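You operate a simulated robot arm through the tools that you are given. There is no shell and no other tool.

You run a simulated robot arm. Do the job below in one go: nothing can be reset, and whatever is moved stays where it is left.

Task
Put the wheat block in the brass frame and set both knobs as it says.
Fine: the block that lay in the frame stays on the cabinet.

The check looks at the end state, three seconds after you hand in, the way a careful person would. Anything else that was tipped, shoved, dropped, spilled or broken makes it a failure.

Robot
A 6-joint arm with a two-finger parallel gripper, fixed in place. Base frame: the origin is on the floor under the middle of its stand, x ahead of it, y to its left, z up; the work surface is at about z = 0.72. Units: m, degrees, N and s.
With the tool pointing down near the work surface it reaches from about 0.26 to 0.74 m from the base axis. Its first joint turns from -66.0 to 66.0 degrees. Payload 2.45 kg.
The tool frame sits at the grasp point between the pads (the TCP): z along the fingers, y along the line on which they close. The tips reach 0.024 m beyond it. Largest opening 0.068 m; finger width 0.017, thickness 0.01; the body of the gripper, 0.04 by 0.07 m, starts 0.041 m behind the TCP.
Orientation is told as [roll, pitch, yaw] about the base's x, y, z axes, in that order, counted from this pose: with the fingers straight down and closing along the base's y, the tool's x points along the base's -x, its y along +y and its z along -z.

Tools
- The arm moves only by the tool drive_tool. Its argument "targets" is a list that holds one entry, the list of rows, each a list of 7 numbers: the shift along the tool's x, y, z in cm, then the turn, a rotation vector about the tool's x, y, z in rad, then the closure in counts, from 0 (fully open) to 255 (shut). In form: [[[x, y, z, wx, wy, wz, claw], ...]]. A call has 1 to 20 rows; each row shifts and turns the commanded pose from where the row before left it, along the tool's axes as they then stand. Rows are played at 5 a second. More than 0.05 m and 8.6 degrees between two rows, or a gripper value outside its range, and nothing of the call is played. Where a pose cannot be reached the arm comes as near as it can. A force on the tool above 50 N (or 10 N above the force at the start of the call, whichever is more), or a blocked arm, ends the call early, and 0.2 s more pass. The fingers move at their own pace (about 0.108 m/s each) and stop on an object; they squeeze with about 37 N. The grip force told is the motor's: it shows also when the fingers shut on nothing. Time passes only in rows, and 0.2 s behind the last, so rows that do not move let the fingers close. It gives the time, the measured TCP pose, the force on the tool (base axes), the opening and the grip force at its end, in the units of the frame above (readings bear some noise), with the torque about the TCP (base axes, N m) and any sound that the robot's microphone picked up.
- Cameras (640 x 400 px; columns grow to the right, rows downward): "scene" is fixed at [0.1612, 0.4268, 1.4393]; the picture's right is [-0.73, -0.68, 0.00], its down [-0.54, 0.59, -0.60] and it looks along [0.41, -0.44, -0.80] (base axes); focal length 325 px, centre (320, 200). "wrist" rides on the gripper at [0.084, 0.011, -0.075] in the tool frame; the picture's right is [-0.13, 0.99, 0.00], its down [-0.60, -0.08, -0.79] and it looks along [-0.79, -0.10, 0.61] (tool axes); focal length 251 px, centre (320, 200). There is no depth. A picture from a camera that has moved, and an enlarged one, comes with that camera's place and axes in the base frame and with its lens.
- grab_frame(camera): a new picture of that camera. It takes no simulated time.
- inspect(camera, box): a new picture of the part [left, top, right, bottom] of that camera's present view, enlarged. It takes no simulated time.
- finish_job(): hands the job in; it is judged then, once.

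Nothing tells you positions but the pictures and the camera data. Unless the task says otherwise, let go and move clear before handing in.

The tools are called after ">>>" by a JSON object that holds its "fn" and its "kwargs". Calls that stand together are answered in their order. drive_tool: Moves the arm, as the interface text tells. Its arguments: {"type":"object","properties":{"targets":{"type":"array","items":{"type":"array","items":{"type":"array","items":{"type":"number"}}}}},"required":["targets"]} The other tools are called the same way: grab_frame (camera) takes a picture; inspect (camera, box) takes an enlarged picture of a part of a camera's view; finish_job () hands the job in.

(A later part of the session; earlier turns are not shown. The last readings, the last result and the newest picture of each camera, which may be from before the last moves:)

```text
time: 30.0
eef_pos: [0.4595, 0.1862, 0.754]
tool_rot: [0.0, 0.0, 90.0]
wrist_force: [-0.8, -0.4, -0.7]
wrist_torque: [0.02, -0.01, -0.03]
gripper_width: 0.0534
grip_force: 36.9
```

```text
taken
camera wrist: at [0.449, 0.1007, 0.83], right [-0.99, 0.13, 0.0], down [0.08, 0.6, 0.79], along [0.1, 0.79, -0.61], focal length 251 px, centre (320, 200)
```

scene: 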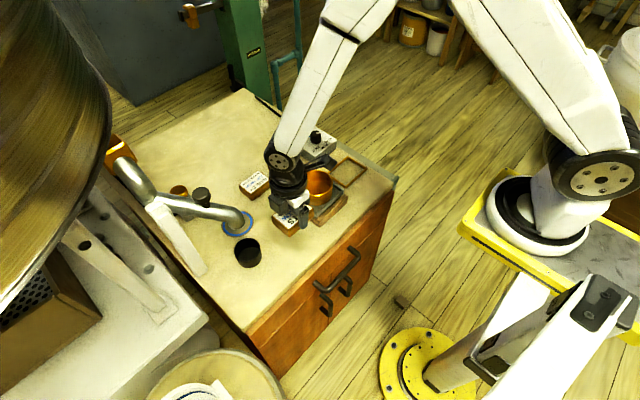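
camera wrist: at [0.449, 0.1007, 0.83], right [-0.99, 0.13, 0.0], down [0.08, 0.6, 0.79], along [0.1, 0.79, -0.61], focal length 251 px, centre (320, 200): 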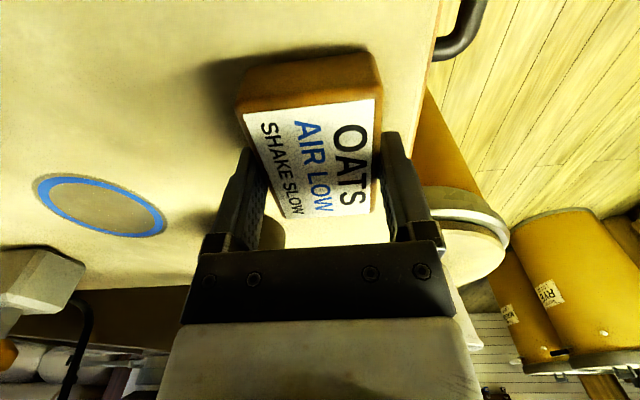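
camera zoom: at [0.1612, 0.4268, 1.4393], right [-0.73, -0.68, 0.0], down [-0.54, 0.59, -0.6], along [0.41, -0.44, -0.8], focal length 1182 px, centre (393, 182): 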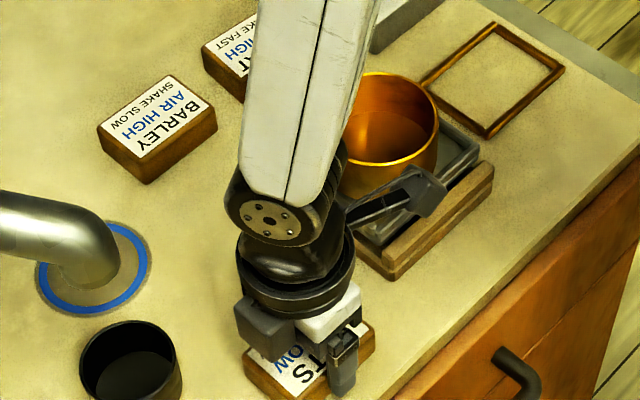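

OATS is almost down. I'll ease the last millimetre and let go, then look before rising.

>>> {"fn": "drive_tool", "kwargs": {"targets": [[[0, 0, 0.12, 0, 0, 0, 255], [0, 0, 0, 0, 0, 0, 255], [0, 0, 0, 0, 0, 0, 180], [0, 0, 0, 0, 0, 0, 90], [0, 0, 0, 0, 0, 0, 0], [0, 0, 0, 0, 0, 0, 0]]]}}

>>> {"fn": "inspect", "kwargs": {"camera": "scene", "box": [240, 150, 360, 260]}}

>>> {"fn": "grab_frame", "kwargs": {"camera": "wrist"}}

```text
time: 31.4
eef_pos: [0.461, 0.1854, 0.7535]
tool_rot: [0.0, 0.1, 90.0]
wrist_force: [0.4, 0.0, -0.1]
wrist_torque: [0.04, -0.02, 0.01]
gripper_width: 0.068
grip_force: 0.0
```

```text
3.64 times, centred on (300, 205) of scene
camera zoom: at [0.1612, 0.4268, 1.4393], right [-0.73, -0.68, 0.0], down [-0.54, 0.59, -0.6], along [0.41, -0.44, -0.8], focal length 1182 px, centre (393, 182)
```

zoom: 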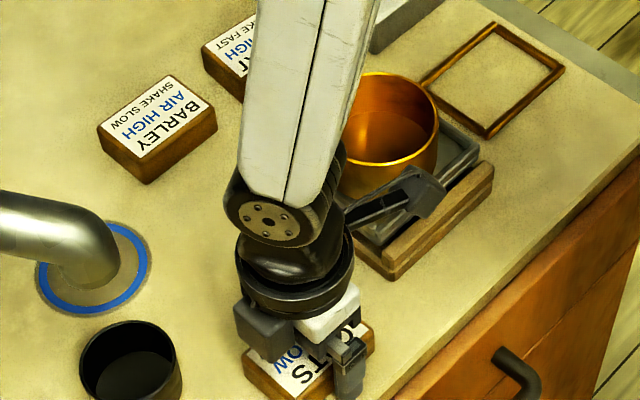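

```text
taken
camera wrist: at [0.4495, 0.1011, 0.8292], right [-0.99, 0.13, 0.0], down [0.08, 0.6, 0.79], along [0.1, 0.79, -0.61], focal length 251 px, centre (320, 200)
```

wrist: 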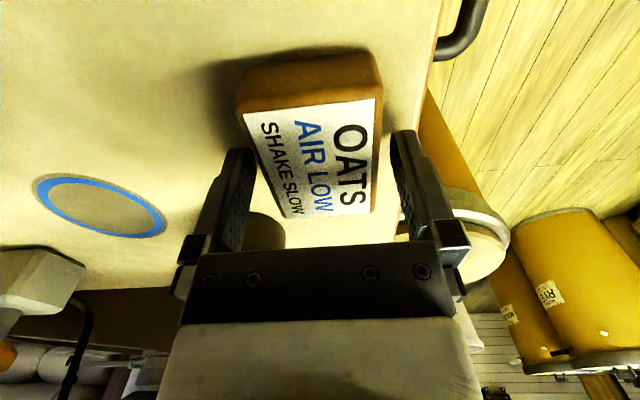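

OATS is released and flat on the cabinet. I'll rise straight up and move over the WHEAT block at about (0.684, 0.02) to look at it from above.

>>> {"fn": "drive_tool", "kwargs": {"targets": [[[0, 0, -1, 0, 0, 0, 0], [0, 0, -2, 0, 0, 0, 0], [0, 0, -3, 0, 0, 0, 0], [0, 0, -3.5, 0, 0, 0, 0], [0, 0, -3.5, 0, 0, 0, 0], [0, 0, -3, 0, 0, 0, 0], [0, 0, -1, 0, 0, 0, 0], [1, -1.35, 0, 0, 0, 0, 0], [2.2, -3, 0, 0, 0, 0, 0], [2.2, -3, 0, 0, 0, 0, 0], [2.2, -3, 0, 0, 0, 0, 0], [2.2, -3, 0, 0, 0, 0, 0], [2.2, -3, 0, 0, 0, 0, 0], [2.2, -3, 0, 0, 0, 0, 0], [2.2, -3, 0, 0, 0, 0, 0], [0, 0, 0, 0, 0, 0, 0], [0, 0, 0, 0, 0, 0, 0]]]}}

>>> {"fn": "grab_frame", "kwargs": {"camera": "scene"}}

>>> {"fn": "grab_frame", "kwargs": {"camera": "wrist"}}

```text
time: 35.0
eef_pos: [0.6866, 0.0222, 0.9215]
tool_rot: [0.0, 0.0, 90.1]
wrist_force: [-0.3, 0.5, -0.3]
wrist_torque: [0.01, 0.0, 0.01]
gripper_width: 0.0677
grip_force: 0.1
```

```text
taken
```

scene: 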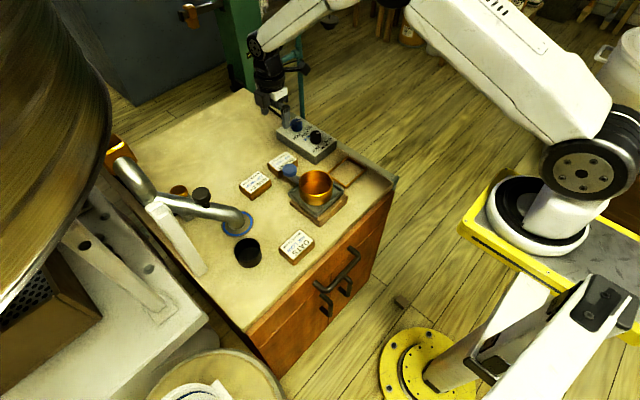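

```text
taken
camera wrist: at [0.675, -0.0623, 0.9974], right [-0.99, 0.13, 0.0], down [0.08, 0.6, 0.79], along [0.1, 0.79, -0.61], focal length 251 px, centre (320, 200)
```

wrist: 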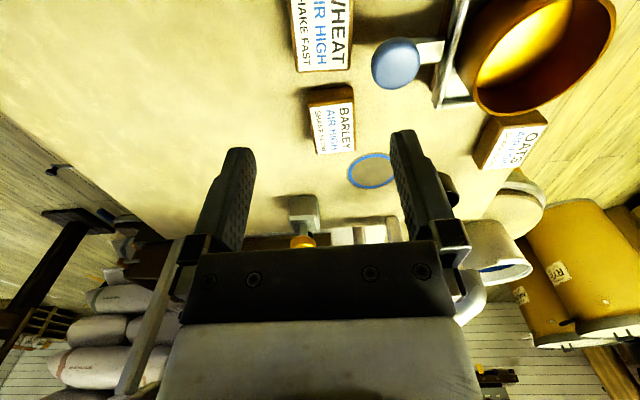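

>>> {"fn": "inspect", "kwargs": {"camera": "wrist", "box": [270, 0, 430, 100]}}

>>> {"fn": "inspect", "kwargs": {"camera": "scene", "box": [240, 90, 360, 200]}}

```text
4.00 times, centred on (350, 50) of wrist
camera zoom: at [0.675, -0.0623, 0.9974], right [-0.99, 0.13, 0.0], down [0.08, 0.6, 0.79], along [0.1, 0.79, -0.61], focal length 1006 px, centre (200, 800)
```

zoom: 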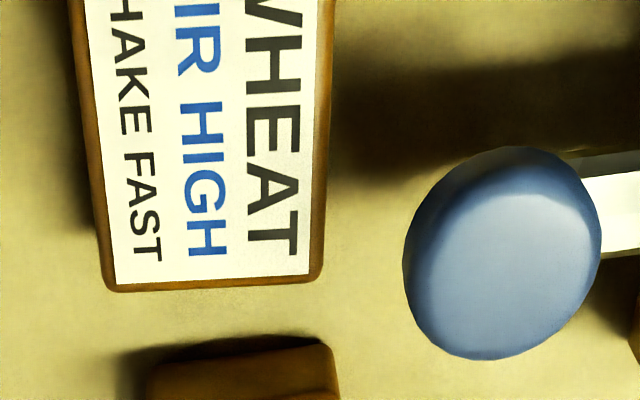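

```text
3.64 times, centred on (300, 145) of scene
camera zoom: at [0.1612, 0.4268, 1.4393], right [-0.73, -0.68, 0.0], down [-0.54, 0.59, -0.6], along [0.41, -0.44, -0.8], focal length 1182 px, centre (393, 400)
```

zoom: 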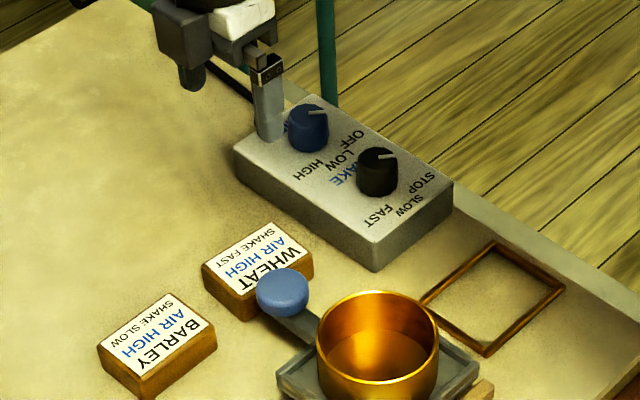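

WHEAT's centre is about (0.684, 0.018), turned roughly 4.7° clockwise, and the blue disc handle is close by at (0.626, 0.044). To stay clear of it I'll turn the tool to match, grip about 9 mm toward -y of the block's centre, and open only part way. First the alignment, up high.

>>> {"fn": "drive_tool", "kwargs": {"targets": [[[0.4, 0.1, 0, 0, 0, 0.041, 22], [0.4, 0.1, 0, 0, 0, 0.041, 22], [0.4, 0, 0, 0, 0, 0, 22], [0, 0, 3, 0, 0, 0, 22], [0, 0, 3, 0, 0, 0, 22], [0, 0, 2.5, 0, 0, 0, 22], [0, 0, 0, 0, 0, 0, 22], [0, 0, 0, 0, 0, 0, 22]]]}}

>>> {"fn": "grab_frame", "kwargs": {"camera": "wrist"}}

>>> {"fn": "inspect", "kwargs": {"camera": "scene", "box": [240, 90, 360, 200]}}

```text
time: 36.8
eef_pos: [0.6803, 0.0092, 0.8393]
tool_rot: [0.0, 0.0, 85.3]
wrist_force: [0.1, 0.0, 0.0]
wrist_torque: [0.01, -0.05, -0.05]
gripper_width: 0.0623
grip_force: 0.0
```

```text
taken
camera wrist: at [0.6629, -0.0744, 0.9138], right [-0.98, 0.21, 0.0], down [0.13, 0.6, 0.79], along [0.17, 0.78, -0.61], focal length 251 px, centre (320, 200)
```

wrist: 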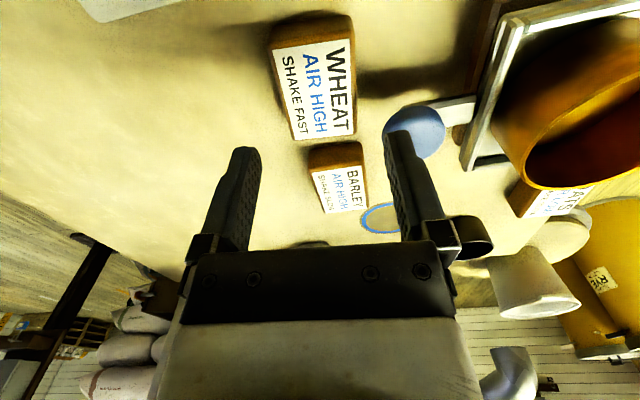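

```text
3.64 times, centred on (300, 145) of scene
camera zoom: at [0.1612, 0.4268, 1.4393], right [-0.73, -0.68, 0.0], down [-0.54, 0.59, -0.6], along [0.41, -0.44, -0.8], focal length 1182 px, centre (393, 400)
```

zoom: 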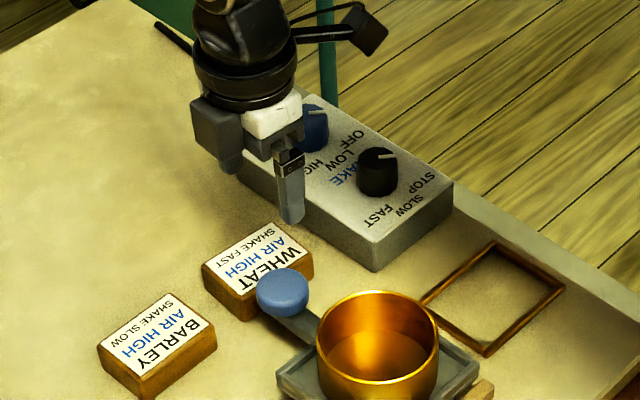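

>>> {"fn": "inspect", "kwargs": {"camera": "wrist", "box": [250, 0, 450, 150]}}

```text
2.67 times, centred on (350, 75) of wrist
camera zoom: at [0.6629, -0.0744, 0.9138], right [-0.98, 0.21, 0.0], down [0.13, 0.6, 0.79], along [0.17, 0.78, -0.61], focal length 670 px, centre (240, 533)
```

zoom: 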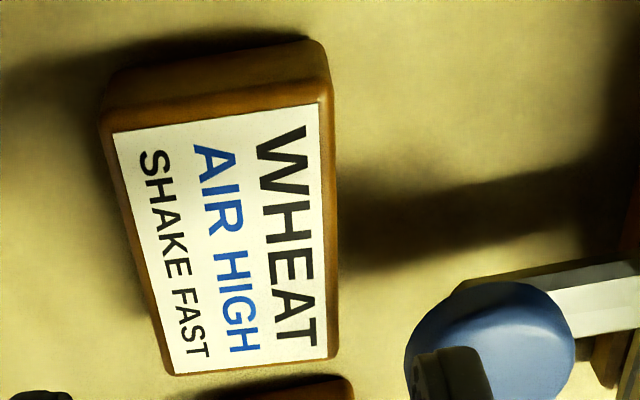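

WHEAT is aligned in angle and sits 3 mm toward +x of the gripper's centre. I'll correct that, go down to just above the block, and check again.

>>> {"fn": "drive_tool", "kwargs": {"targets": [[[0, -0.3, 0, 0, 0, 0, 22], [0, 0, 2, 0, 0, 0, 22], [0, 0, 2, 0, 0, 0, 22], [0, 0, 1.5, 0, 0, 0, 22], [0, 0, 0, 0, 0, 0, 22], [0, 0, 0, 0, 0, 0, 22]]]}}

>>> {"fn": "grab_frame", "kwargs": {"camera": "wrist"}}

>>> {"fn": "inspect", "kwargs": {"camera": "scene", "box": [240, 100, 340, 190]}}

```text
time: 38.2
eef_pos: [0.6851, 0.0105, 0.7836]
tool_rot: [0.1, -0.1, 85.4]
wrist_force: [-0.4, -0.1, 0.0]
wrist_torque: [0.01, -0.02, 0.0]
gripper_width: 0.0622
grip_force: 0.1
```

```text
taken
camera wrist: at [0.6665, -0.073, 0.8586], right [-0.98, 0.21, 0.0], down [0.13, 0.6, 0.79], along [0.17, 0.78, -0.61], focal length 251 px, centre (320, 200)
```

wrist: 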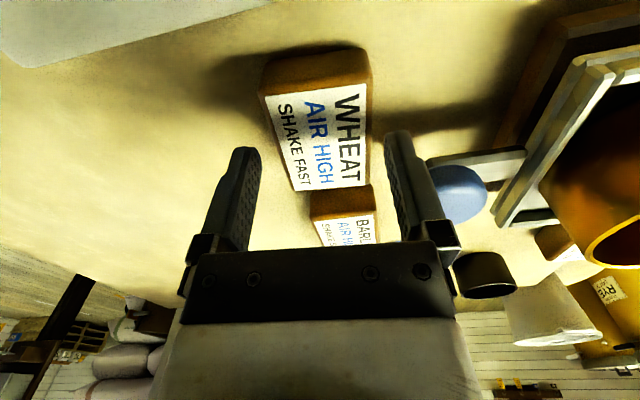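

```text
4.44 times, centred on (290, 145) of scene
camera zoom: at [0.1612, 0.4268, 1.4393], right [-0.73, -0.68, 0.0], down [-0.54, 0.59, -0.6], along [0.41, -0.44, -0.8], focal length 1444 px, centre (453, 444)
```

zoom: 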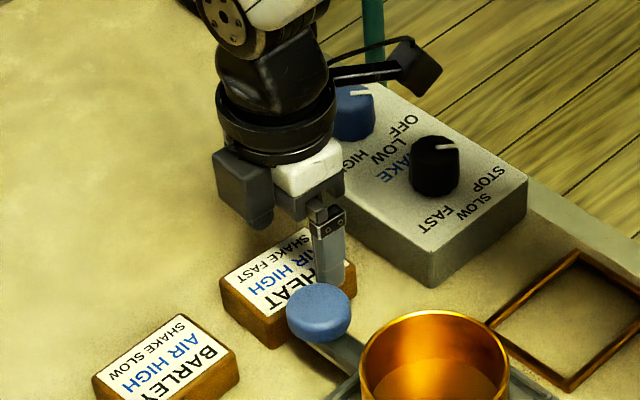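

>>> {"fn": "inspect", "kwargs": {"camera": "wrist", "box": [370, 110, 510, 240]}}

>>> {"fn": "inspect", "kwargs": {"camera": "scene", "box": [270, 135, 325, 190]}}

```text
3.08 times, centred on (440, 175) of wrist
camera zoom: at [0.6665, -0.073, 0.8586], right [-0.98, 0.21, 0.0], down [0.13, 0.6, 0.79], along [0.17, 0.78, -0.61], focal length 774 px, centre (-49, 277)
```

zoom: 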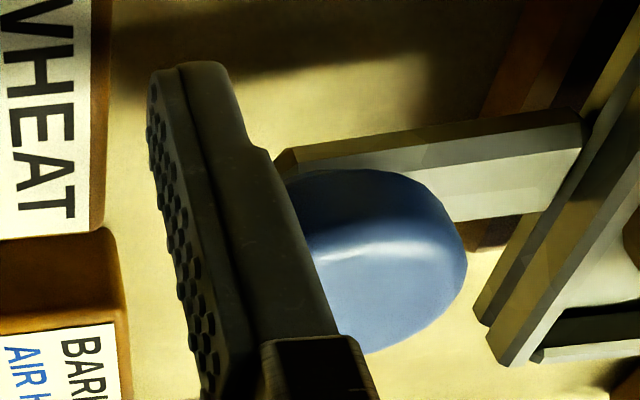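

```text
7.27 times, centred on (298, 162) of scene
camera zoom: at [0.1612, 0.4268, 1.4393], right [-0.73, -0.68, 0.0], down [-0.54, 0.59, -0.6], along [0.41, -0.44, -0.8], focal length 2364 px, centre (484, 473)
```

zoom: 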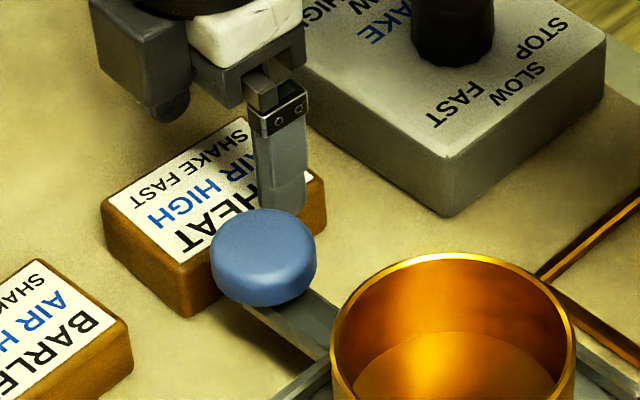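

The disc's rim would pass within about 3 mm of the outer finger, so I'll shift the grip 8 mm further toward -y, narrow the opening slightly, and then go down to gripping height slowly.

>>> {"fn": "drive_tool", "kwargs": {"targets": [[[0.4, 0, 0, 0, 0, 0, 30], [0.4, 0, 0, 0, 0, 0, 30], [0, 0, 0, 0, 0, 0, 30], [0, 0, 0.6, 0, 0, 0, 30], [0, 0, 0, 0, 0, 0, 30]]]}}

>>> {"fn": "grab_frame", "kwargs": {"camera": "wrist"}}

>>> {"fn": "inspect", "kwargs": {"camera": "scene", "box": [270, 135, 325, 190]}}

```text
time: 39.4
eef_pos: [0.6848, -0.0003, 0.7753]
tool_rot: [0.0, 0.0, 85.3]
wrist_force: [-0.5, 0.6, 0.3]
wrist_torque: [0.0, 0.01, 0.02]
gripper_width: 0.0603
grip_force: 0.1
```

```text
taken
camera wrist: at [0.6665, -0.0824, 0.8523], right [-0.98, 0.21, 0.0], down [0.13, 0.6, 0.79], along [0.17, 0.78, -0.61], focal length 251 px, centre (320, 200)
```

wrist: 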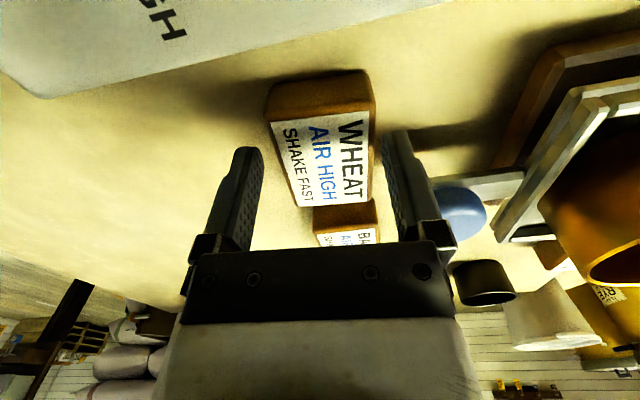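

```text
7.27 times, centred on (298, 162) of scene
camera zoom: at [0.1612, 0.4268, 1.4393], right [-0.73, -0.68, 0.0], down [-0.54, 0.59, -0.6], along [0.41, -0.44, -0.8], focal length 2364 px, centre (484, 473)
```

zoom: 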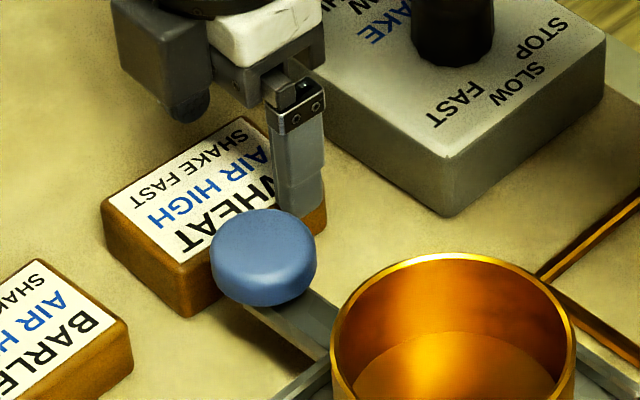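

Clear of the disc now, and the block is centred to about 1 mm. Going down the last 2.4 cm to gripping height.

>>> {"fn": "drive_tool", "kwargs": {"targets": [[[0, -0.05, 0.5, 0, 0, 0, 30], [0, 0, 0.5, 0, 0, 0, 30], [0, 0, 0.5, 0, 0, 0, 30], [0, 0, 0.5, 0, 0, 0, 30], [0, 0, 0.35, 0, 0, 0, 30], [0, 0, 0, 0, 0, 0, 30]]]}}

>>> {"fn": "grab_frame", "kwargs": {"camera": "wrist"}}

>>> {"fn": "inspect", "kwargs": {"camera": "scene", "box": [270, 135, 325, 190]}}

```text
time: 40.8
eef_pos: [0.6842, 0.0012, 0.7545]
tool_rot: [-0.1, 0.0, 85.2]
wrist_force: [0.4, 0.3, 0.3]
wrist_torque: [0.0, 0.02, 0.0]
gripper_width: 0.0601
grip_force: 0.0
```

```text
taken
camera wrist: at [0.6667, -0.0818, 0.8296], right [-0.98, 0.21, 0.0], down [0.13, 0.6, 0.79], along [0.17, 0.78, -0.61], focal length 251 px, centre (320, 200)
```

wrist: 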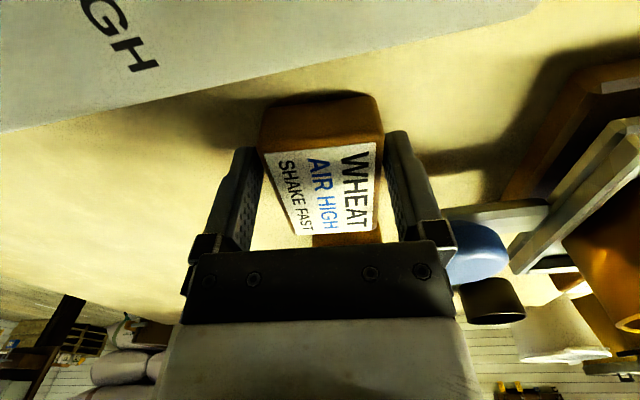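

```text
7.27 times, centred on (298, 162) of scene
camera zoom: at [0.1612, 0.4268, 1.4393], right [-0.73, -0.68, 0.0], down [-0.54, 0.59, -0.6], along [0.41, -0.44, -0.8], focal length 2364 px, centre (484, 473)
```

zoom: 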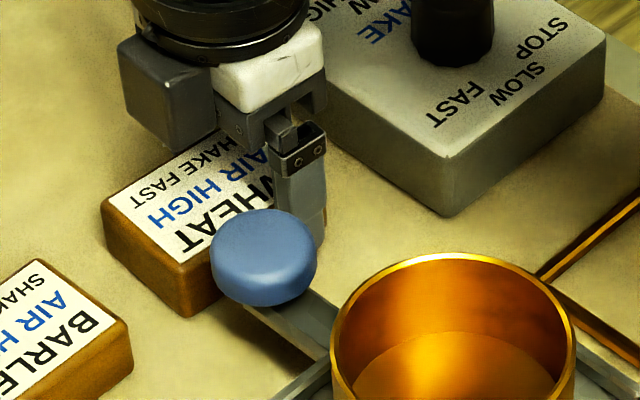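

At gripping height with nothing touched. Closing on WHEAT, then lifting a few millimetres as a test.

>>> {"fn": "drive_tool", "kwargs": {"targets": [[[0, 0, 0, 0, 0, 0, 120], [0, 0, 0, 0, 0, 0, 255], [0, 0, 0, 0, 0, 0, 255], [0, 0, 0, 0, 0, 0, 255]]]}}

>>> {"fn": "drive_tool", "kwargs": {"targets": [[[0, 0, -0.2, 0, 0, 0, 255], [0, 0, -0.2, 0, 0, 0, 255], [0, 0, -0.3, 0, 0, 0, 255], [0, 0, -0.3, 0, 0, 0, 255], [0, 0, -0.3, 0, 0, 0, 255], [0, 0, 0, 0, 0, 0, 255]]]}}

>>> {"fn": "grab_frame", "kwargs": {"camera": "wrist"}}

>>> {"fn": "inspect", "kwargs": {"camera": "scene", "box": [270, 135, 325, 190]}}

```text
time: 41.8
eef_pos: [0.6848, 0.0014, 0.7534]
tool_rot: [0.0, 0.0, 85.3]
wrist_force: [-0.1, 0.1, -0.2]
wrist_torque: [-0.04, 0.0, 0.03]
gripper_width: 0.0534
grip_force: 36.8
```

```text
time: 43.2
eef_pos: [0.6848, 0.0021, 0.767]
tool_rot: [0.0, 0.0, 85.3]
wrist_force: [-1.0, 0.0, -1.1]
wrist_torque: [-0.01, -0.02, 0.01]
gripper_width: 0.0533
grip_force: 36.8
```

```text
taken
camera wrist: at [0.6669, -0.0825, 0.8422], right [-0.98, 0.21, 0.0], down [0.13, 0.6, 0.79], along [0.17, 0.78, -0.61], focal length 251 px, centre (320, 200)
```

wrist: 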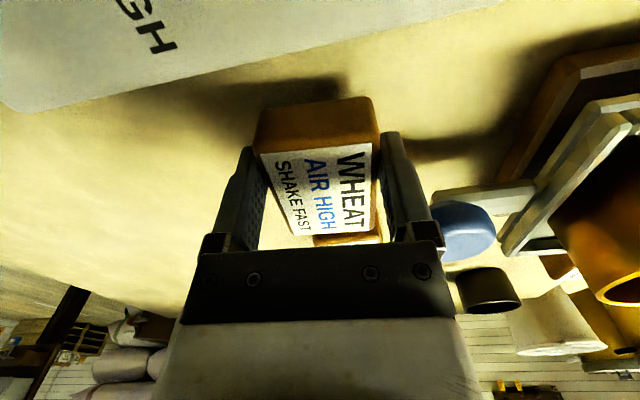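

```text
7.27 times, centred on (298, 162) of scene
camera zoom: at [0.1612, 0.4268, 1.4393], right [-0.73, -0.68, 0.0], down [-0.54, 0.59, -0.6], along [0.41, -0.44, -0.8], focal length 2364 px, centre (484, 473)
```

zoom: 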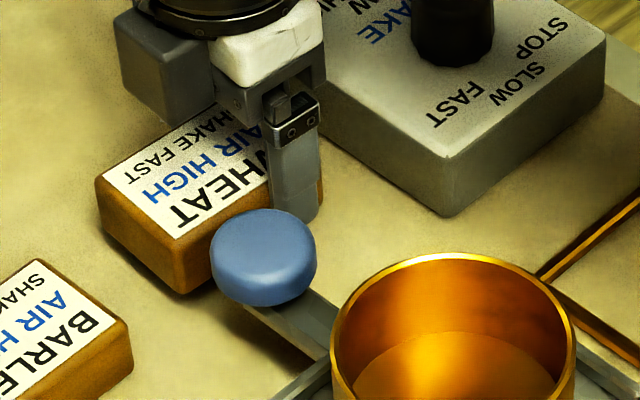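

WHEAT is held level. I'll raise it to z ≈ 0.885, square the tool back to yaw 90, and carry it toward the frame. The frame centre is about (0.5345, -0.0955), and since I hold the block 17 mm off-centre the TCP goal is (0.5345, -0.112).

>>> {"fn": "drive_tool", "kwargs": {"targets": [[[0, 0, -0.4, 0, 0, 0, 255], [0, 0, -0.6, 0, 0, 0, 255], [0, 0, -0.8, 0, 0, 0, 255], [0, 0, -0.9, 0, 0, 0, 255], [0, 0, -1.0, 0, 0, 0, 255], [0, 0, -1.0, 0, 0, 0, 255], [0, 0, -1.0, 0, 0, 0, 255], [0, 0, -1.0, 0, 0, 0, 255], [0, 0, -1.0, 0, 0, 0, 255], [0, 0, -1.0, 0, 0, 0, 255], [0, 0, -1.0, 0, 0, 0, 255], [0, 0, -0.9, 0, 0, 0, 255], [0, 0, -0.7, 0, 0, 0, 255], [0, 0, -0.4, 0, 0, 0, 255], [0, 0, 0, 0, 0, -0.027, 255], [0, 0, 0, 0, 0, -0.028, 255], [0, 0, 0, 0, 0, -0.027, 255], [0, 0, 0, 0, 0, 0, 255]]]}}

>>> {"fn": "grab_frame", "kwargs": {"camera": "wrist"}}

>>> {"fn": "grab_frame", "kwargs": {"camera": "scene"}}

```text
time: 47.0
eef_pos: [0.6843, 0.0029, 0.8839]
tool_rot: [0.1, 0.0, 90.0]
wrist_force: [-0.5, 0.0, -0.9]
wrist_torque: [-0.02, 0.04, -0.03]
gripper_width: 0.0534
grip_force: 37.1
```

```text
taken
camera wrist: at [0.6733, -0.083, 0.9591], right [-0.99, 0.13, 0.0], down [0.08, 0.6, 0.79], along [0.1, 0.79, -0.61], focal length 251 px, centre (320, 200)
```

wrist: 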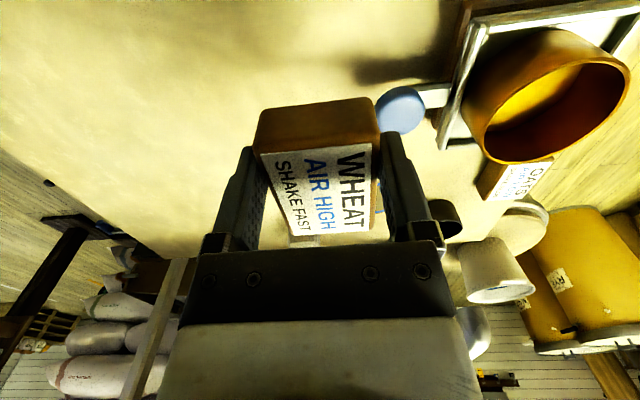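

```text
taken
```

scene: 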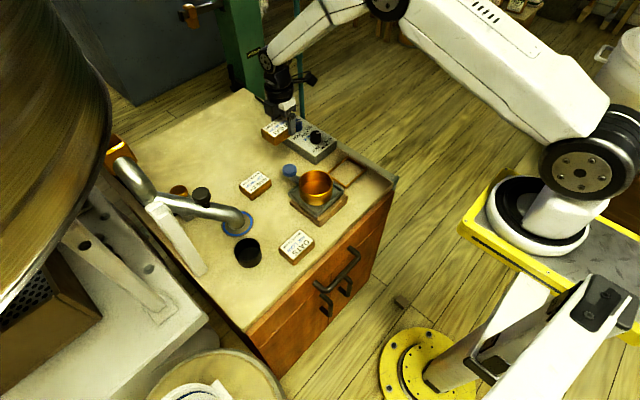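

The block has not slipped in the grip. Carrying it across to above the frame.

>>> {"fn": "drive_tool", "kwargs": {"targets": [[[0.45, 0.6, 0, 0, 0, 0, 255], [0.9, 1.2, 0, 0, 0, 0, 255], [1.36, 1.8, 0, 0, 0, 0, 255], [1.47, 1.95, 0, 0, 0, 0, 255], [1.47, 1.95, 0, 0, 0, 0, 255], [1.47, 1.95, 0, 0, 0, 0, 255], [1.47, 1.95, 0, 0, 0, 0, 255], [1.36, 1.8, 0, 0, 0, 0, 255], [0.9, 1.2, 0, 0, 0, 0, 255], [0.45, 0.6, 0, 0, 0, 0, 255], [0, 0, 0, 0, 0, 0, 255], [0, 0, 0, 0, 0, 0, 255]]]}}

>>> {"fn": "grab_frame", "kwargs": {"camera": "wrist"}}

>>> {"fn": "inspect", "kwargs": {"camera": "scene", "box": [300, 90, 410, 200]}}

```text
time: 49.6
eef_pos: [0.5341, -0.1125, 0.884]
tool_rot: [0.0, 0.0, 90.0]
wrist_force: [0.0, 0.4, 0.0]
wrist_torque: [0.0, 0.02, -0.01]
gripper_width: 0.0533
grip_force: 37.1
```

```text
taken
camera wrist: at [0.5225, -0.1968, 0.9594], right [-0.99, 0.13, 0.0], down [0.08, 0.6, 0.79], along [0.1, 0.79, -0.61], focal length 251 px, centre (320, 200)
```

wrist: 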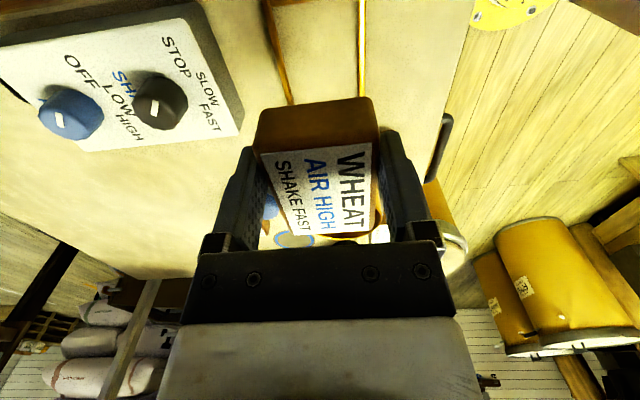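

```text
3.64 times, centred on (355, 145) of scene
camera zoom: at [0.1612, 0.4268, 1.4393], right [-0.73, -0.68, 0.0], down [-0.54, 0.59, -0.6], along [0.41, -0.44, -0.8], focal length 1182 px, centre (193, 400)
```

zoom: 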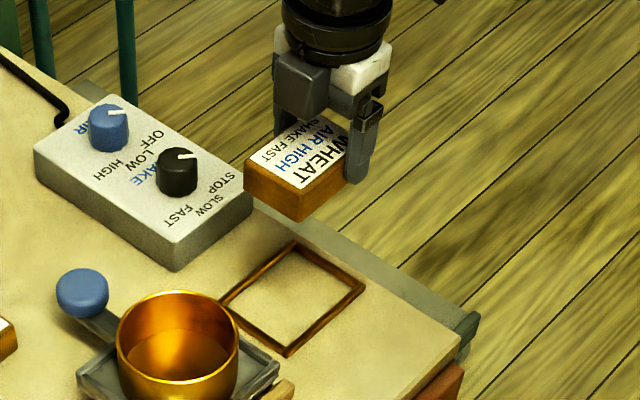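

WHEAT hangs over the frame with the bars showing evenly on either side. I'll lower it until it is a couple of centimetres above the surface and check the fit.

>>> {"fn": "drive_tool", "kwargs": {"targets": [[[0, -0.1, 0.5, 0, 0, 0, 255], [0, 0, 0.9, 0, 0, 0, 255], [0, 0, 1.2, 0, 0, 0, 255], [0, 0, 1.2, 0, 0, 0, 255], [0, 0, 1.2, 0, 0, 0, 255], [0, 0, 1.2, 0, 0, 0, 255], [0, 0, 1.2, 0, 0, 0, 255], [0, 0, 1.2, 0, 0, 0, 255], [0, 0, 1.0, 0, 0, 0, 255], [0, 0, 0.7, 0, 0, 0, 255], [0, 0, 0.5, 0, 0, 0, 255], [0, 0, 0.2, 0, 0, 0, 255], [0, 0, 0, 0, 0, 0, 255]]]}}

>>> {"fn": "grab_frame", "kwargs": {"camera": "wrist"}}

>>> {"fn": "inspect", "kwargs": {"camera": "scene", "box": [320, 130, 385, 195]}}

```text
time: 52.4
eef_pos: [0.5341, -0.1123, 0.7744]
tool_rot: [0.0, 0.0, 90.0]
wrist_force: [0.3, 0.2, -1.1]
wrist_torque: [-0.05, 0.02, 0.02]
gripper_width: 0.0535
grip_force: 36.5
```

```text
taken
camera wrist: at [0.5244, -0.1969, 0.85], right [-0.99, 0.13, 0.0], down [0.08, 0.6, 0.79], along [0.1, 0.79, -0.61], focal length 251 px, centre (320, 200)
```

wrist: 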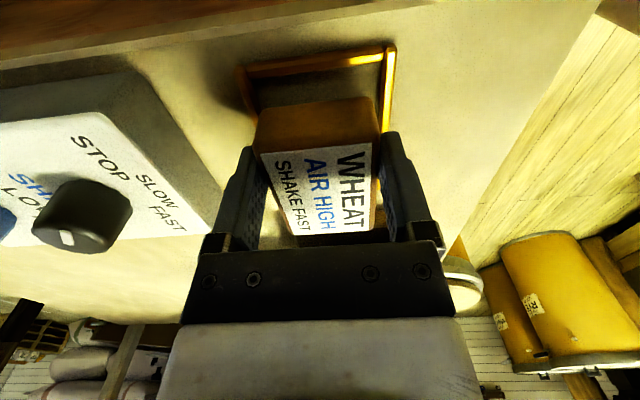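

```text
6.15 times, centred on (352, 162) of scene
camera zoom: at [0.1612, 0.4268, 1.4393], right [-0.73, -0.68, 0.0], down [-0.54, 0.59, -0.6], along [0.41, -0.44, -0.8], focal length 2000 px, centre (120, 431)
```

zoom: 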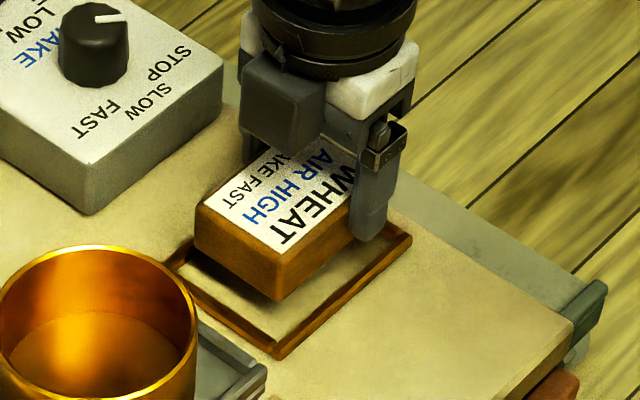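

The block lines up inside the bars with about 4–5 mm to spare all round. Lowering the remaining 2 cm slowly.

>>> {"fn": "drive_tool", "kwargs": {"targets": [[[0, 0, 0.4, 0, 0, 0, 255], [0, 0, 0.4, 0, 0, 0, 255], [0, 0, 0.4, 0, 0, 0, 255], [0, 0, 0.3, 0, 0, 0, 255], [0, 0, 0.2, 0, 0, 0, 255], [0, 0, 0.2, 0, 0, 0, 255], [0, 0, 0, 0, 0, 0, 255]]]}}

>>> {"fn": "grab_frame", "kwargs": {"camera": "wrist"}}

>>> {"fn": "inspect", "kwargs": {"camera": "scene", "box": [320, 130, 385, 195]}}

```text
time: 54.0
eef_pos: [0.5358, -0.1121, 0.7536]
tool_rot: [0.0, 0.0, 90.0]
wrist_force: [0.6, -0.2, -1.1]
wrist_torque: [-0.03, -0.03, 0.0]
gripper_width: 0.053
grip_force: 36.8
```

```text
taken
camera wrist: at [0.5248, -0.1962, 0.8301], right [-0.99, 0.13, 0.0], down [0.08, 0.6, 0.79], along [0.1, 0.79, -0.61], focal length 251 px, centre (320, 200)
```

wrist: 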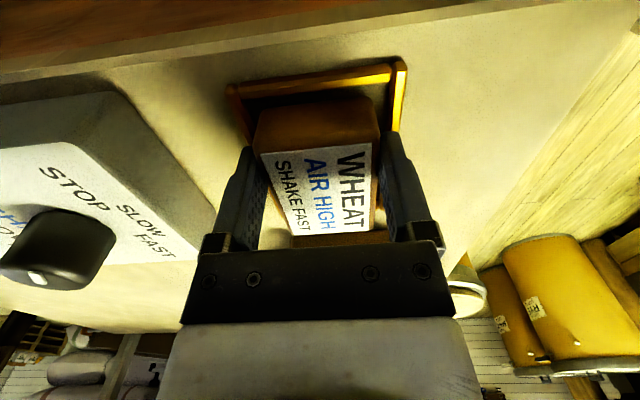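

```text
6.15 times, centred on (352, 162) of scene
camera zoom: at [0.1612, 0.4268, 1.4393], right [-0.73, -0.68, 0.0], down [-0.54, 0.59, -0.6], along [0.41, -0.44, -0.8], focal length 2000 px, centre (120, 431)
```

zoom: 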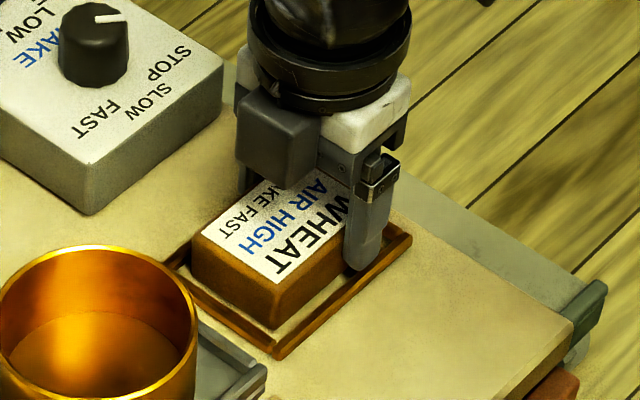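

WHEAT is inside the bars and about a millimetre off the surface. Easing it down and opening the fingers gently.

>>> {"fn": "drive_tool", "kwargs": {"targets": [[[0, 0, 0.1, 0, 0, 0, 255], [0, 0, 0, 0, 0, 0, 255], [0, 0, 0, 0, 0, 0, 150], [0, 0, 0, 0, 0, 0, 60], [0, 0, 0, 0, 0, 0, 25], [0, 0, 0, 0, 0, 0, 25]]]}}

>>> {"fn": "inspect", "kwargs": {"camera": "scene", "box": [320, 130, 385, 195]}}

>>> {"fn": "drive_tool", "kwargs": {"targets": [[[0, 0, -0.3, 0, 0, 0, 25], [0, 0, -0.6, 0, 0, 0, 25], [0, 0, -1, 0, 0, 0, 25], [0, 0, -1.5, 0, 0, 0, 25], [0, 0, -2.5, 0, 0, 0, 25], [0, 0, -3, 0, 0, 0, 25], [0, 0, -3, 0, 0, 0, 0], [0, 0, -3, 0, 0, 0, 0], [0, 0, 0, 0, 0, 0, 0]]]}}

>>> {"fn": "inspect", "kwargs": {"camera": "scene", "box": [320, 130, 385, 195]}}

>>> {"fn": "grab_frame", "kwargs": {"camera": "wrist"}}

```text
time: 55.4
eef_pos: [0.5361, -0.1123, 0.7533]
tool_rot: [0.0, 0.0, 89.9]
wrist_force: [0.5, -0.2, 0.0]
wrist_torque: [0.0, -0.02, 0.0]
gripper_width: 0.061
grip_force: 0.0
```

```text
6.15 times, centred on (352, 162) of scene
camera zoom: at [0.1612, 0.4268, 1.4393], right [-0.73, -0.68, 0.0], down [-0.54, 0.59, -0.6], along [0.41, -0.44, -0.8], focal length 2000 px, centre (120, 431)
```

zoom: 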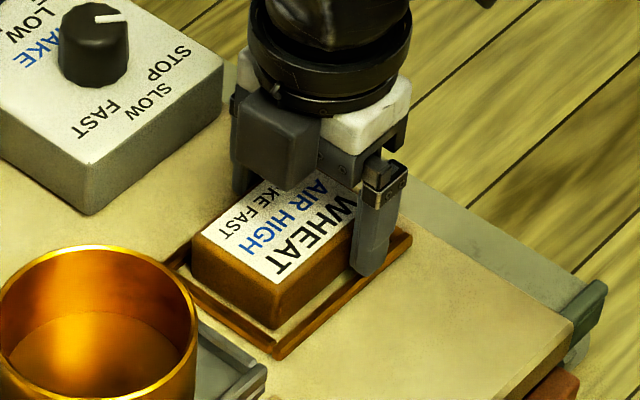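

```text
time: 57.4
eef_pos: [0.5362, -0.112, 0.9023]
tool_rot: [0.0, 0.0, 89.9]
wrist_force: [0.2, -0.2, -0.5]
wrist_torque: [0.0, 0.0, -0.01]
gripper_width: 0.068
grip_force: 0.0
```

```text
6.15 times, centred on (352, 162) of scene
camera zoom: at [0.1612, 0.4268, 1.4393], right [-0.73, -0.68, 0.0], down [-0.54, 0.59, -0.6], along [0.41, -0.44, -0.8], focal length 2000 px, centre (120, 431)
```

zoom: 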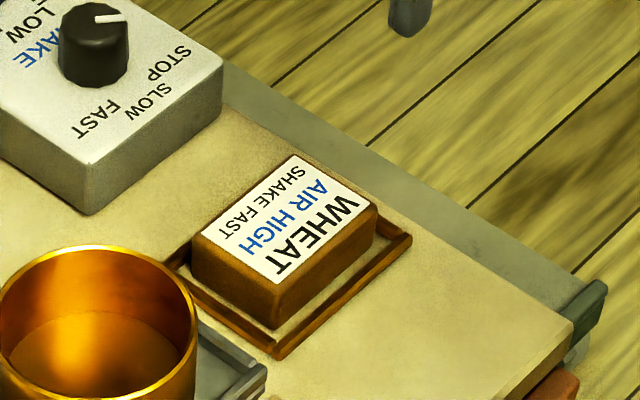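

```text
taken
camera wrist: at [0.5251, -0.1959, 0.979], right [-0.99, 0.13, 0.0], down [0.08, 0.6, 0.79], along [0.1, 0.79, -0.61], focal length 251 px, centre (320, 200)
```

wrist: 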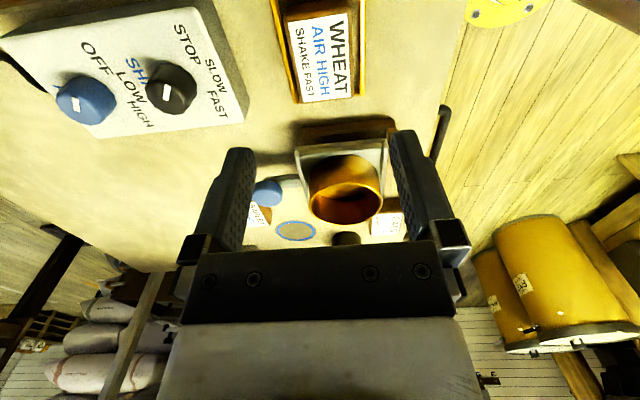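

WHEAT sits flat inside the frame and OATS is on the cabinet. Now the knobs, black (SHAKE) first: I'll go above it at about (0.663, -0.10), keeping well over its top, and centre on it with the wrist camera.

>>> {"fn": "drive_tool", "kwargs": {"targets": [[[-0.2, -2, 0.3, 0, 0, 0, 0], [-0.2, -2.5, 0.4, 0, 0, 0, 0], [-0.2, -2.5, 0.4, 0, 0, 0, 0], [-0.2, -2.5, 0.5, 0, 0, 0, 0], [-0.2, -2, 0.4, 0, 0, 0, 0], [-0.2, -1.2, 0.2, 0, 0, 0, 0], [0, 0, 0, 0, 0, 0, 0], [0, 0, 0, 0, 0, 0, 0]]]}}

>>> {"fn": "grab_frame", "kwargs": {"camera": "wrist"}}

>>> {"fn": "inspect", "kwargs": {"camera": "scene", "box": [250, 70, 360, 180]}}

```text
time: 59.2
eef_pos: [0.6617, -0.101, 0.8822]
tool_rot: [0.1, 0.0, 90.1]
wrist_force: [0.0, 1.6, 0.4]
wrist_torque: [0.06, 0.01, 0.0]
gripper_width: 0.0682
grip_force: 0.1
```

```text
taken
camera wrist: at [0.6513, -0.1847, 0.9574], right [-0.99, 0.13, 0.0], down [0.08, 0.6, 0.79], along [0.1, 0.79, -0.61], focal length 251 px, centre (320, 200)
```

wrist: 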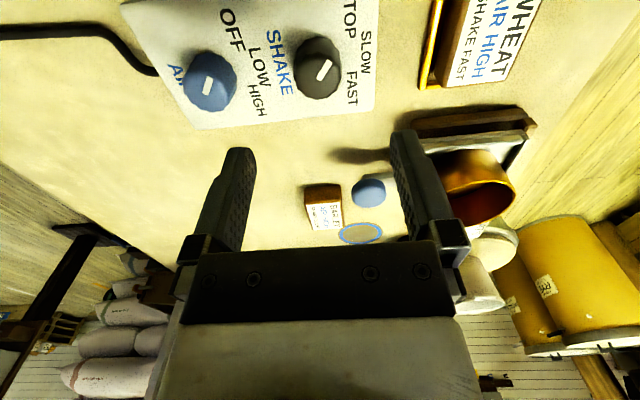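

```text
3.64 times, centred on (305, 125) of scene
camera zoom: at [0.1612, 0.4268, 1.4393], right [-0.73, -0.68, 0.0], down [-0.54, 0.59, -0.6], along [0.41, -0.44, -0.8], focal length 1182 px, centre (374, 473)
```

zoom: 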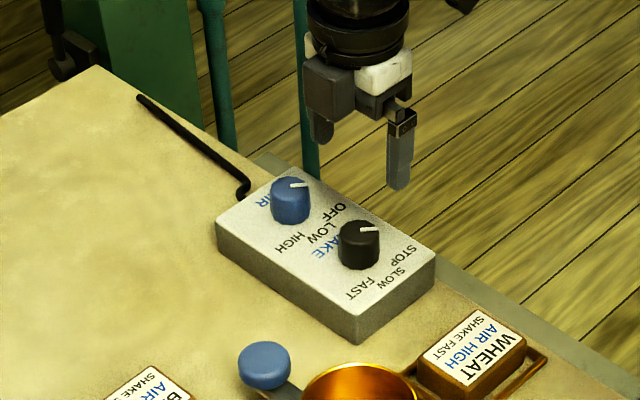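

>>> {"fn": "inspect", "kwargs": {"camera": "wrist", "box": [160, 0, 400, 140]}}

>>> {"fn": "inspect", "kwargs": {"camera": "wrist", "box": [270, 10, 370, 120]}}

```text
2.67 times, centred on (280, 70) of wrist
camera zoom: at [0.6513, -0.1847, 0.9574], right [-0.99, 0.13, 0.0], down [0.08, 0.6, 0.79], along [0.1, 0.79, -0.61], focal length 670 px, centre (427, 547)
```

zoom: 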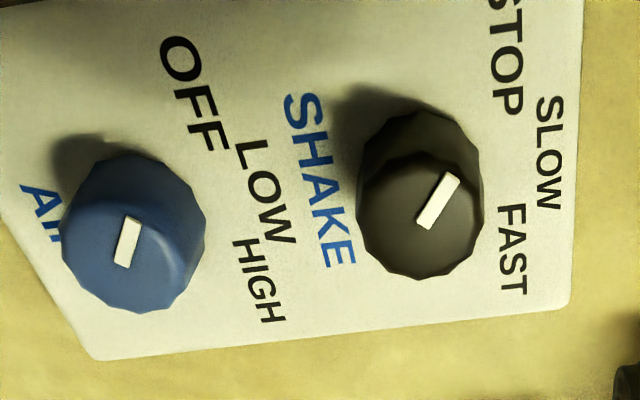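

```text
3.64 times, centred on (320, 65) of wrist
camera zoom: at [0.6513, -0.1847, 0.9574], right [-0.99, 0.13, 0.0], down [0.08, 0.6, 0.79], along [0.1, 0.79, -0.61], focal length 914 px, centre (320, 691)
```

zoom: 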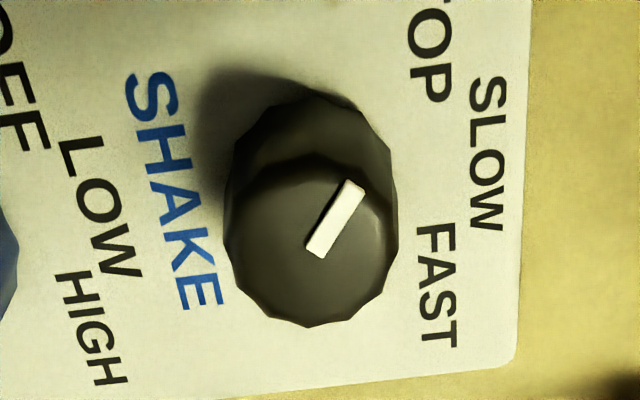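

The black knob's centre is about (0.664, -0.100), its top near z = 0.787 and the panel near 0.761. Its pointer is at STOP, roughly 50° to one side of SLOW, and FAST is the mirror image, about +46°. I'll centre on it and come lower to re-measure.

>>> {"fn": "drive_tool", "kwargs": {"targets": [[[-0.06, -0.16, 1.5, 0, 0, 0, 0], [0, 0, 2, 0, 0, 0, 0], [0, 0, 1.5, 0, 0, 0, 0], [0, 0, 0, 0, 0, 0, 0], [0, 0, 0, 0, 0, 0, 0]]]}}

>>> {"fn": "grab_frame", "kwargs": {"camera": "wrist"}}

>>> {"fn": "inspect", "kwargs": {"camera": "wrist", "box": [250, 40, 390, 170]}}

>>> {"fn": "inspect", "kwargs": {"camera": "scene", "box": [270, 90, 360, 180]}}

```text
time: 60.4
eef_pos: [0.6653, -0.1, 0.8314]
tool_rot: [0.0, 0.0, 90.0]
wrist_force: [0.0, -0.4, -0.3]
wrist_torque: [-0.03, -0.03, 0.0]
gripper_width: 0.0678
grip_force: 0.0
```

```text
taken
camera wrist: at [0.6536, -0.184, 0.9069], right [-0.99, 0.13, 0.0], down [0.08, 0.6, 0.79], along [0.1, 0.79, -0.61], focal length 251 px, centre (320, 200)
```

wrist: 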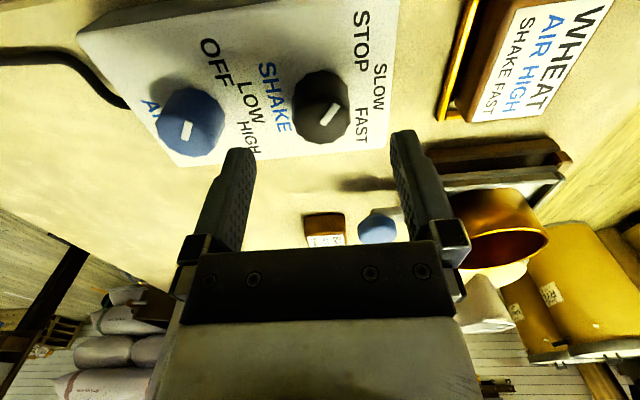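

```text
3.08 times, centred on (320, 105) of wrist
camera zoom: at [0.6536, -0.184, 0.9069], right [-0.99, 0.13, 0.0], down [0.08, 0.6, 0.79], along [0.1, 0.79, -0.61], focal length 774 px, centre (320, 492)
```

zoom: 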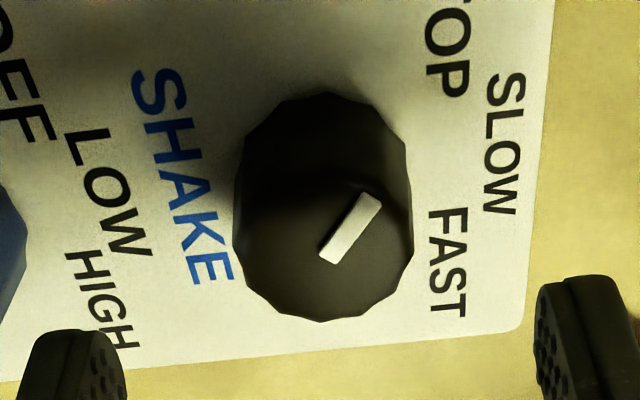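

```text
4.44 times, centred on (315, 135) of scene
camera zoom: at [0.1612, 0.4268, 1.4393], right [-0.73, -0.68, 0.0], down [-0.54, 0.59, -0.6], along [0.41, -0.44, -0.8], focal length 1444 px, centre (342, 489)
```

zoom: 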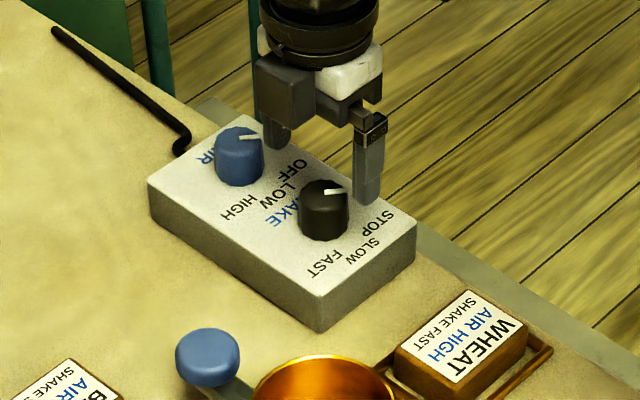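

The gripper is centred on the black knob to within about 1 mm. Going down to TCP z ≈ 0.790 (tips 5 mm above the panel) and closing softly.

>>> {"fn": "drive_tool", "kwargs": {"targets": [[[0, 0.05, 1.4, 0, 0, 0, 0], [0, 0, 1.4, 0, 0, 0, 0], [0, 0, 0.8, 0, 0, 0, 0], [0, 0, 0.5, 0, 0, 0, 0], [0, 0, 0, 0, 0, 0, 0], [0, 0, 0, 0, 0, 0, 0]]]}}

>>> {"fn": "grab_frame", "kwargs": {"camera": "wrist"}}

>>> {"fn": "inspect", "kwargs": {"camera": "scene", "box": [280, 90, 350, 170]}}

```text
time: 61.8
eef_pos: [0.6638, -0.1001, 0.79]
tool_rot: [0.0, 0.0, 90.1]
wrist_force: [-0.2, 0.1, 0.0]
wrist_torque: [0.03, -0.02, 0.0]
gripper_width: 0.0678
grip_force: 0.1
```

```text
taken
camera wrist: at [0.6527, -0.1837, 0.866], right [-0.99, 0.13, 0.0], down [0.08, 0.6, 0.79], along [0.1, 0.79, -0.61], focal length 251 px, centre (320, 200)
```

wrist: 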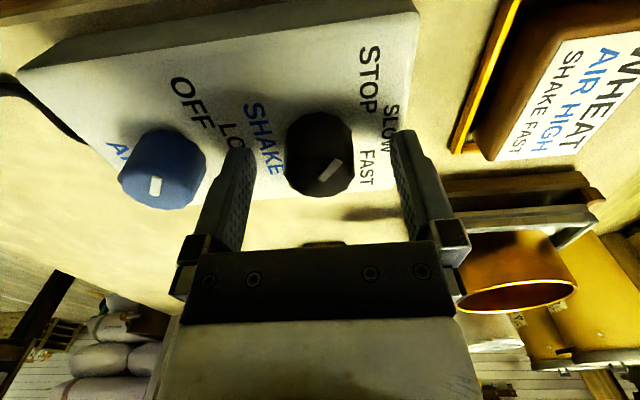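

```text
5.00 times, centred on (315, 130) of scene
camera zoom: at [0.1612, 0.4268, 1.4393], right [-0.73, -0.68, 0.0], down [-0.54, 0.59, -0.6], along [0.41, -0.44, -0.8], focal length 1625 px, centre (345, 550)
```

zoom: 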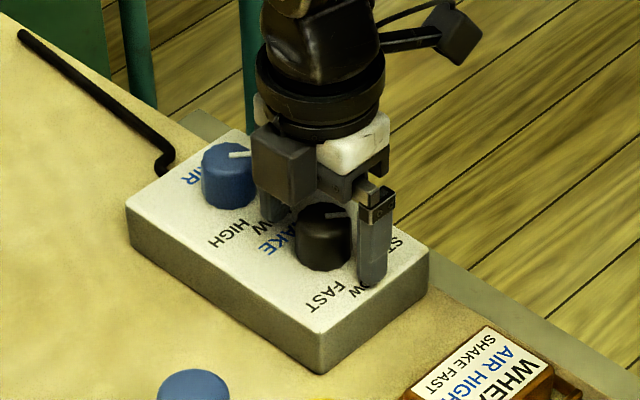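

>>> {"fn": "drive_tool", "kwargs": {"targets": [[[0, 0, 0, 0, 0, 0, 60], [0, 0, 0, 0, 0, 0, 110], [0, 0, 0, 0, 0, 0, 135], [0, 0, 0, 0, 0, 0, 160], [0, 0, 0, 0, 0, 0, 255], [0, 0, 0, 0, 0, 0, 255]]]}}

>>> {"fn": "grab_frame", "kwargs": {"camera": "wrist"}}

>>> {"fn": "inspect", "kwargs": {"camera": "scene", "box": [280, 90, 350, 170]}}

```text
time: 63.2
eef_pos: [0.6641, -0.1, 0.791]
tool_rot: [0.1, 0.0, 89.9]
wrist_force: [3.4, -0.4, -2.3]
wrist_torque: [-0.04, -0.14, -0.02]
gripper_width: 0.0336
grip_force: 44.9
```

```text
taken
camera wrist: at [0.6529, -0.1838, 0.8661], right [-0.99, 0.13, 0.0], down [0.08, 0.6, 0.79], along [0.1, 0.79, -0.61], focal length 251 px, centre (320, 200)
```

wrist: 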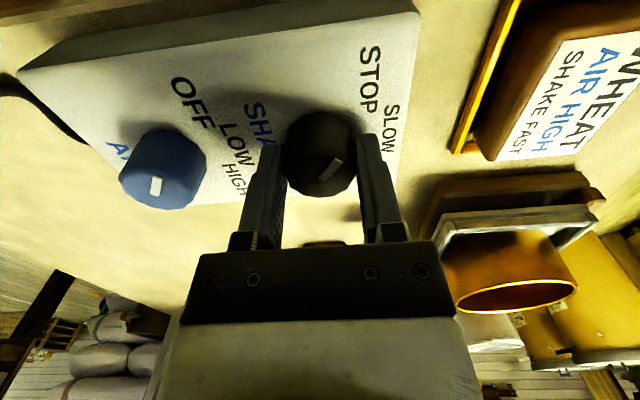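

```text
5.00 times, centred on (315, 130) of scene
camera zoom: at [0.1613, 0.4268, 1.4393], right [-0.73, -0.68, 0.0], down [-0.54, 0.59, -0.6], along [0.41, -0.44, -0.8], focal length 1625 px, centre (345, 550)
```

zoom: 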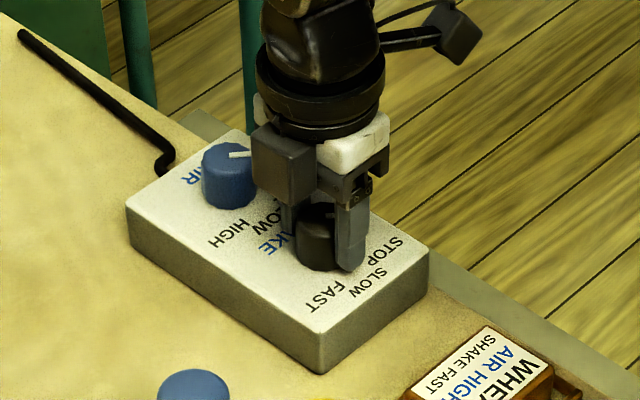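

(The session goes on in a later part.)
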